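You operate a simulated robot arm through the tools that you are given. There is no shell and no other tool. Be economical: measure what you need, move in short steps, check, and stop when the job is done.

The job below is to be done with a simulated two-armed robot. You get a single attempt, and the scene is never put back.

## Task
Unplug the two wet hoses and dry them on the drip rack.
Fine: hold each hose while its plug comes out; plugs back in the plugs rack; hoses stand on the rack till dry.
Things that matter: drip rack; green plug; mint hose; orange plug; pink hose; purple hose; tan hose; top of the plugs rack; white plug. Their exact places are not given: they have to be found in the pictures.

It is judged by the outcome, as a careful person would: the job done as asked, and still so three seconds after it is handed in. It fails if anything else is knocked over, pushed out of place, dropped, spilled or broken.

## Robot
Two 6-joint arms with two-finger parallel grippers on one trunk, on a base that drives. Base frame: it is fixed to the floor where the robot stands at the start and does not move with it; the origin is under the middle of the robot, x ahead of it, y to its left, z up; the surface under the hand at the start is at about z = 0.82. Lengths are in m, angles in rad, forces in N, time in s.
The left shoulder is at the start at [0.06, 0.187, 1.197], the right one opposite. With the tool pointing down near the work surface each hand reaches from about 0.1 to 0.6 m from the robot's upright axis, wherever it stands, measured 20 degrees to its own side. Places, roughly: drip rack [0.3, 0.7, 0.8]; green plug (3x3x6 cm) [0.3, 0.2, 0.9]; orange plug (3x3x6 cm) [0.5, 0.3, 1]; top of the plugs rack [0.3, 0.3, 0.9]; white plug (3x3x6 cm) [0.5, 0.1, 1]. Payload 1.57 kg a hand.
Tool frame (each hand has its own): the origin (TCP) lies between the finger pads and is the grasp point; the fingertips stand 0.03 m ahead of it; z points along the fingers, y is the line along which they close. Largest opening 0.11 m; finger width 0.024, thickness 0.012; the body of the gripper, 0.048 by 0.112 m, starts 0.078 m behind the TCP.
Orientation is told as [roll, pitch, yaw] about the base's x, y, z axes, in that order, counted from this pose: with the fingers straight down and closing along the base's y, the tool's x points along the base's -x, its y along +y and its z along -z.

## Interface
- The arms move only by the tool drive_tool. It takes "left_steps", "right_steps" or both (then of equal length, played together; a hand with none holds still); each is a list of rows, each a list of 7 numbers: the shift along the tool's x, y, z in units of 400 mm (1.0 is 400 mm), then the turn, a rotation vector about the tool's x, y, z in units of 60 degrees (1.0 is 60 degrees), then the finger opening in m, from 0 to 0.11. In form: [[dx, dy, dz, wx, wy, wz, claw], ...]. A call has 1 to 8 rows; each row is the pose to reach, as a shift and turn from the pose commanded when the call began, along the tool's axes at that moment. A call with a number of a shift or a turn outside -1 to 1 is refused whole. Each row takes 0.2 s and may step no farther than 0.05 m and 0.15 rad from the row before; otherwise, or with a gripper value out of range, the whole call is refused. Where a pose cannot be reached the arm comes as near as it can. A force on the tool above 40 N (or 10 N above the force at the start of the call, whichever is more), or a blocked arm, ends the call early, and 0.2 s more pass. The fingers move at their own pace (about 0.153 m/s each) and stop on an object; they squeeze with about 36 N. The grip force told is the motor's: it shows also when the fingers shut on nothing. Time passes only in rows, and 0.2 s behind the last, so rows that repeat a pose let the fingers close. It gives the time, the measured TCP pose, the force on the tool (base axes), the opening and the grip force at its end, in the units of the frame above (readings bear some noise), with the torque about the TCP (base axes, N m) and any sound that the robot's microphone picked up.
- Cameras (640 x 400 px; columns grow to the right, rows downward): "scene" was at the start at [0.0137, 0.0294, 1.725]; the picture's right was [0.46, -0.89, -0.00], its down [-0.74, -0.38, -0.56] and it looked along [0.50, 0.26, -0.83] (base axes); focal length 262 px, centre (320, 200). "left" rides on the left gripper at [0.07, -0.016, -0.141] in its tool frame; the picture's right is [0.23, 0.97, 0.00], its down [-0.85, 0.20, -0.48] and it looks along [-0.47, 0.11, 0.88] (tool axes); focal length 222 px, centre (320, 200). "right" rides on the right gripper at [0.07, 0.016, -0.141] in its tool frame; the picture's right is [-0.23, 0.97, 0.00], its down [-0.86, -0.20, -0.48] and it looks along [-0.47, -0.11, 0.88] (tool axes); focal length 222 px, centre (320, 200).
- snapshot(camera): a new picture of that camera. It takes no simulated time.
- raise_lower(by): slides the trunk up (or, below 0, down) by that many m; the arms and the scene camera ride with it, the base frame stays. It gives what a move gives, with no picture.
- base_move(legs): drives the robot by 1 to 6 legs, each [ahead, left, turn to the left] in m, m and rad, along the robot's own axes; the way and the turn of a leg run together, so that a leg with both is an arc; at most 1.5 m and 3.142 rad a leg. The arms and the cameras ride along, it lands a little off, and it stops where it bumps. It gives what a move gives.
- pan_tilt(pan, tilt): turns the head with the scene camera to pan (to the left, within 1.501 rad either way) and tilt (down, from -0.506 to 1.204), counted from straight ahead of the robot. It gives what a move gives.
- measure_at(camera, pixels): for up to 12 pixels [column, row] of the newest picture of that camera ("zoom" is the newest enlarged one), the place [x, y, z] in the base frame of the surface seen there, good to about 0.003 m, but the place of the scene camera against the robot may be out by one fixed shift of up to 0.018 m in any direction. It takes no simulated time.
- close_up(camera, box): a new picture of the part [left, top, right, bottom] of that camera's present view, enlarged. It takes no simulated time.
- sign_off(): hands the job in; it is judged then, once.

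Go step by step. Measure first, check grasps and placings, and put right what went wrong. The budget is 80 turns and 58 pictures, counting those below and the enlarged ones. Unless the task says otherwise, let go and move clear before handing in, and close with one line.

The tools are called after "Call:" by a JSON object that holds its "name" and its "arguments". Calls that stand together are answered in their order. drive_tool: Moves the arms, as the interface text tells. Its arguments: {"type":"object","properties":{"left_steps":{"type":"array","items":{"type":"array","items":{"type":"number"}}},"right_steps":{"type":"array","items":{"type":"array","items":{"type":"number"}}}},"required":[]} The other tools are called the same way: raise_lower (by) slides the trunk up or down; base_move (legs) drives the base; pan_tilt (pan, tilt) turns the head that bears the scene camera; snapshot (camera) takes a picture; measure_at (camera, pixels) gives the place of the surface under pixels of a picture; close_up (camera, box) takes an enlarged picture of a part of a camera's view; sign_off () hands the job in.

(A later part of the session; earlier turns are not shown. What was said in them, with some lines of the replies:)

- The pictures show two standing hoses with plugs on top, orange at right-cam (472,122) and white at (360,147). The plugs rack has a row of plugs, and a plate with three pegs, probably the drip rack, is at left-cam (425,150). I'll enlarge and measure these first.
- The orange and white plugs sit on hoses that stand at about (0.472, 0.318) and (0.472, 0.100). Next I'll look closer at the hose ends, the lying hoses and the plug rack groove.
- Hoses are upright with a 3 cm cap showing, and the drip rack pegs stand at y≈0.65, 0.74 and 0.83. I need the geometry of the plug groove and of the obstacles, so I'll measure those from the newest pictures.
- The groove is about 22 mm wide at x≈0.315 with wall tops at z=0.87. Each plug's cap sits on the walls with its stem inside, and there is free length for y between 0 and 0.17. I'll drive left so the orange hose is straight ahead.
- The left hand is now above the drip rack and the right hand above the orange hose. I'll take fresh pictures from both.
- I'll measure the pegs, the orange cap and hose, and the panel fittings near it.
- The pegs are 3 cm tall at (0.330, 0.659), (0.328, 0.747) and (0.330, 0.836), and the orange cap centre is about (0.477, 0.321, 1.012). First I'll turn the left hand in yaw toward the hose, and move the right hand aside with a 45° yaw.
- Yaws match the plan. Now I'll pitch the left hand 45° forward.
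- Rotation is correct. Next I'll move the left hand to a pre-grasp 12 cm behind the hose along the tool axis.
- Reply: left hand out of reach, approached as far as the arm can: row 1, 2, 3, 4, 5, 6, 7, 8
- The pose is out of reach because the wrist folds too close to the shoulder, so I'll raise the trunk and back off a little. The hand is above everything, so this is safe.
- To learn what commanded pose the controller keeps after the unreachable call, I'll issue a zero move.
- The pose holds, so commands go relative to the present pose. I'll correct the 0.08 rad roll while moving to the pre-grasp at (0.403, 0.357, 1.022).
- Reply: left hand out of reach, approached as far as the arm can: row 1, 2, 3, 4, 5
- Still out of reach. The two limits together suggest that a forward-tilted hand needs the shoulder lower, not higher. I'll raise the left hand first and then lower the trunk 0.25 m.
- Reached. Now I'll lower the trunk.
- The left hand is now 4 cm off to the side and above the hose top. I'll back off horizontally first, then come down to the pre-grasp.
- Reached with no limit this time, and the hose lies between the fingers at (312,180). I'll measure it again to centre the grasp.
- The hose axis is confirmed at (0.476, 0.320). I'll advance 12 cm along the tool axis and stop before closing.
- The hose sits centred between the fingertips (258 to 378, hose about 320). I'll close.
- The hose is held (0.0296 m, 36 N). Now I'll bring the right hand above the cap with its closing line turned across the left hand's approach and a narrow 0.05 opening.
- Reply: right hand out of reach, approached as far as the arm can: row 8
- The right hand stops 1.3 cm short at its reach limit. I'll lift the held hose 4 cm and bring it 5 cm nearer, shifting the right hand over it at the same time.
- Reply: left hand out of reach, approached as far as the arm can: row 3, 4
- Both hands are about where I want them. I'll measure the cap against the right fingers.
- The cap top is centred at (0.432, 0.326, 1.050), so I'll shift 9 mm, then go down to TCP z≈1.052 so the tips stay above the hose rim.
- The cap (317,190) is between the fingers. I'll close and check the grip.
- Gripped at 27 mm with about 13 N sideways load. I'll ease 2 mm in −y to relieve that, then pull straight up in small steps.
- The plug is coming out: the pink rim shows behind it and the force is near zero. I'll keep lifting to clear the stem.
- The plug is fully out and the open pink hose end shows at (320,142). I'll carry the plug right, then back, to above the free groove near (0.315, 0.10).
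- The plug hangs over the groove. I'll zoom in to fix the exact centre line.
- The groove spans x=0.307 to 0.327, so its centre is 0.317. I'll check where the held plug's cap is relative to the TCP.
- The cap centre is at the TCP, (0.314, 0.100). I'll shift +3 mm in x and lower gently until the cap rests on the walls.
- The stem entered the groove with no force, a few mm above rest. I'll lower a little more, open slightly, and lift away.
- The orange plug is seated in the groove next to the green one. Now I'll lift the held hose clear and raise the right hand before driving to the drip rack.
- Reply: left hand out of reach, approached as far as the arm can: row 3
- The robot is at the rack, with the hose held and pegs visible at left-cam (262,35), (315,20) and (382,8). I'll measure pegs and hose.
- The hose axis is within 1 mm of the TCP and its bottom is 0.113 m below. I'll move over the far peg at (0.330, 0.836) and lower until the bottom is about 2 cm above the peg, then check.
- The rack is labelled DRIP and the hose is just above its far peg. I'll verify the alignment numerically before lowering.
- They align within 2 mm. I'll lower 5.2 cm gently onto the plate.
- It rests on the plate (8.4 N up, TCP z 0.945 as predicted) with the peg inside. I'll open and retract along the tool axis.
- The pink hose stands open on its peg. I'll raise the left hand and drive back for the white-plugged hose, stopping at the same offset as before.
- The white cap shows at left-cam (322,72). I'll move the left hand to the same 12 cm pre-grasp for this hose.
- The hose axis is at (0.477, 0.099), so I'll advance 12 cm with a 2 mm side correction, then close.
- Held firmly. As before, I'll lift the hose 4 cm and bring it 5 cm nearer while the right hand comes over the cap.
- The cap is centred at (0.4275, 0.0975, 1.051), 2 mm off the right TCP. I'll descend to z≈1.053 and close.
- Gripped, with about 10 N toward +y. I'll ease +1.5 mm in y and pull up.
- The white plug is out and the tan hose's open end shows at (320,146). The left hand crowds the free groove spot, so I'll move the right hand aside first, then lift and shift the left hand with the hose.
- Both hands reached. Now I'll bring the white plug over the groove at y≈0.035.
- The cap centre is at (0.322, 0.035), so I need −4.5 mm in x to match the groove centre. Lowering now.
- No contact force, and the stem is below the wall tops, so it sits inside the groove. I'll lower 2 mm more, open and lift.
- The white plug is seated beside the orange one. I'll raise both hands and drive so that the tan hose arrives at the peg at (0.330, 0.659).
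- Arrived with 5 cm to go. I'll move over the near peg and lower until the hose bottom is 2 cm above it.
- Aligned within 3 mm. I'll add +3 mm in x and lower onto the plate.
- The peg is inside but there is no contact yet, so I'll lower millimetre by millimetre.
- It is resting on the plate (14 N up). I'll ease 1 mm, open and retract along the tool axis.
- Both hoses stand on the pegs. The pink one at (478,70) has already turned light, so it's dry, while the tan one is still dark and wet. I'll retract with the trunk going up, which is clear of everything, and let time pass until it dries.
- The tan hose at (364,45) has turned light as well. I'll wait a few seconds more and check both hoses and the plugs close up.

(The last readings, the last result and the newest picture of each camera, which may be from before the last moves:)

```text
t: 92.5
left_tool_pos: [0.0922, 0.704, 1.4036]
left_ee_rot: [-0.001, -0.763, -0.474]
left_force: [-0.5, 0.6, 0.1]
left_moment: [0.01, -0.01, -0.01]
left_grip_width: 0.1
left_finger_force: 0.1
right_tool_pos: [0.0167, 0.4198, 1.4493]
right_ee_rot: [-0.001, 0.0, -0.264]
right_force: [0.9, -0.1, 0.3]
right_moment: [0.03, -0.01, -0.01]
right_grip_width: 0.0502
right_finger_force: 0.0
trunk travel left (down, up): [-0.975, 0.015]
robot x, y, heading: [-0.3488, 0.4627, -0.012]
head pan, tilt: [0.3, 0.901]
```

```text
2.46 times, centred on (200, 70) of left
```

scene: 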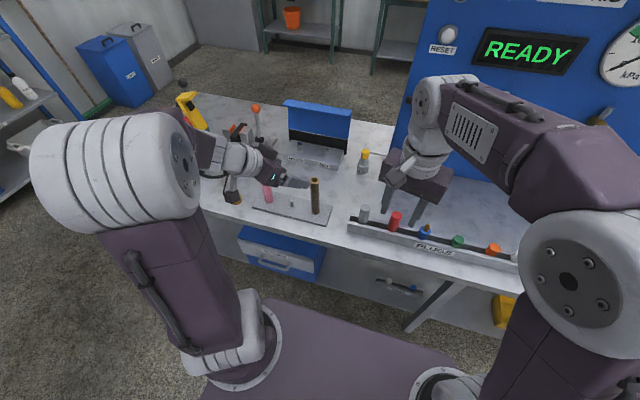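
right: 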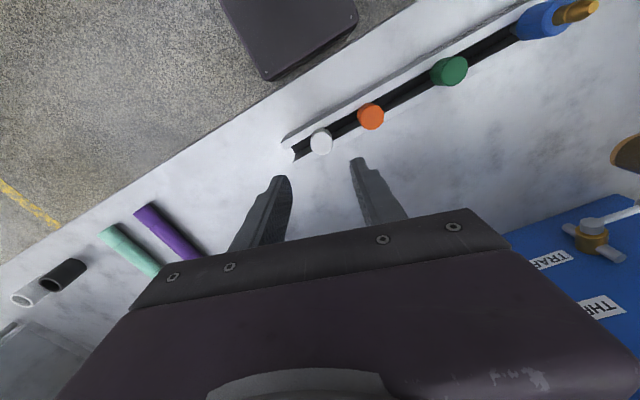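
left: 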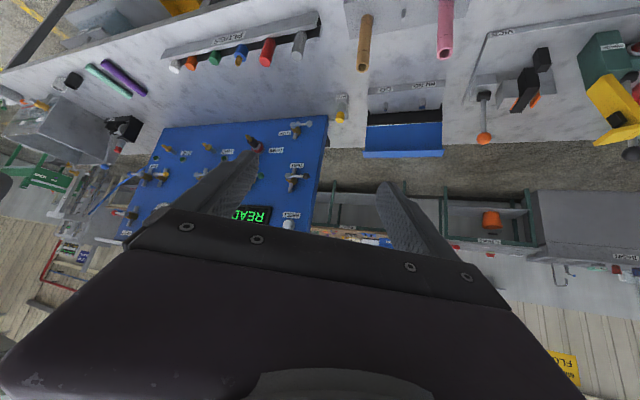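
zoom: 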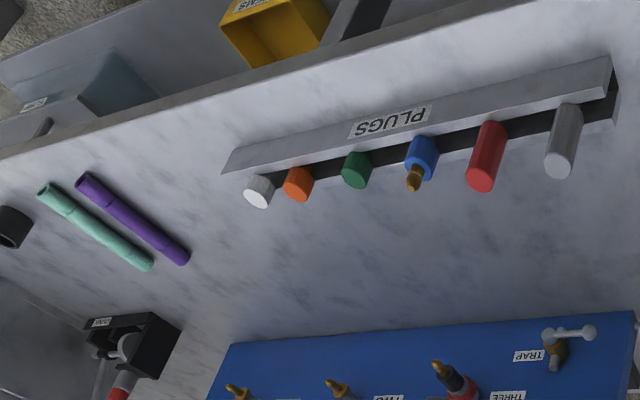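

Both hoses stand open and dry on their pegs, the white and orange plugs sit in the plugs rack, nothing else has moved, and both hands are clear. Handing in.

Call:
{"name": "sign_off", "arguments": {}}

```text
The job is handed in.
```

The pink and tan hoses are unplugged and standing dry on the drip rack, and the orange and white plugs are in the plugs rack.
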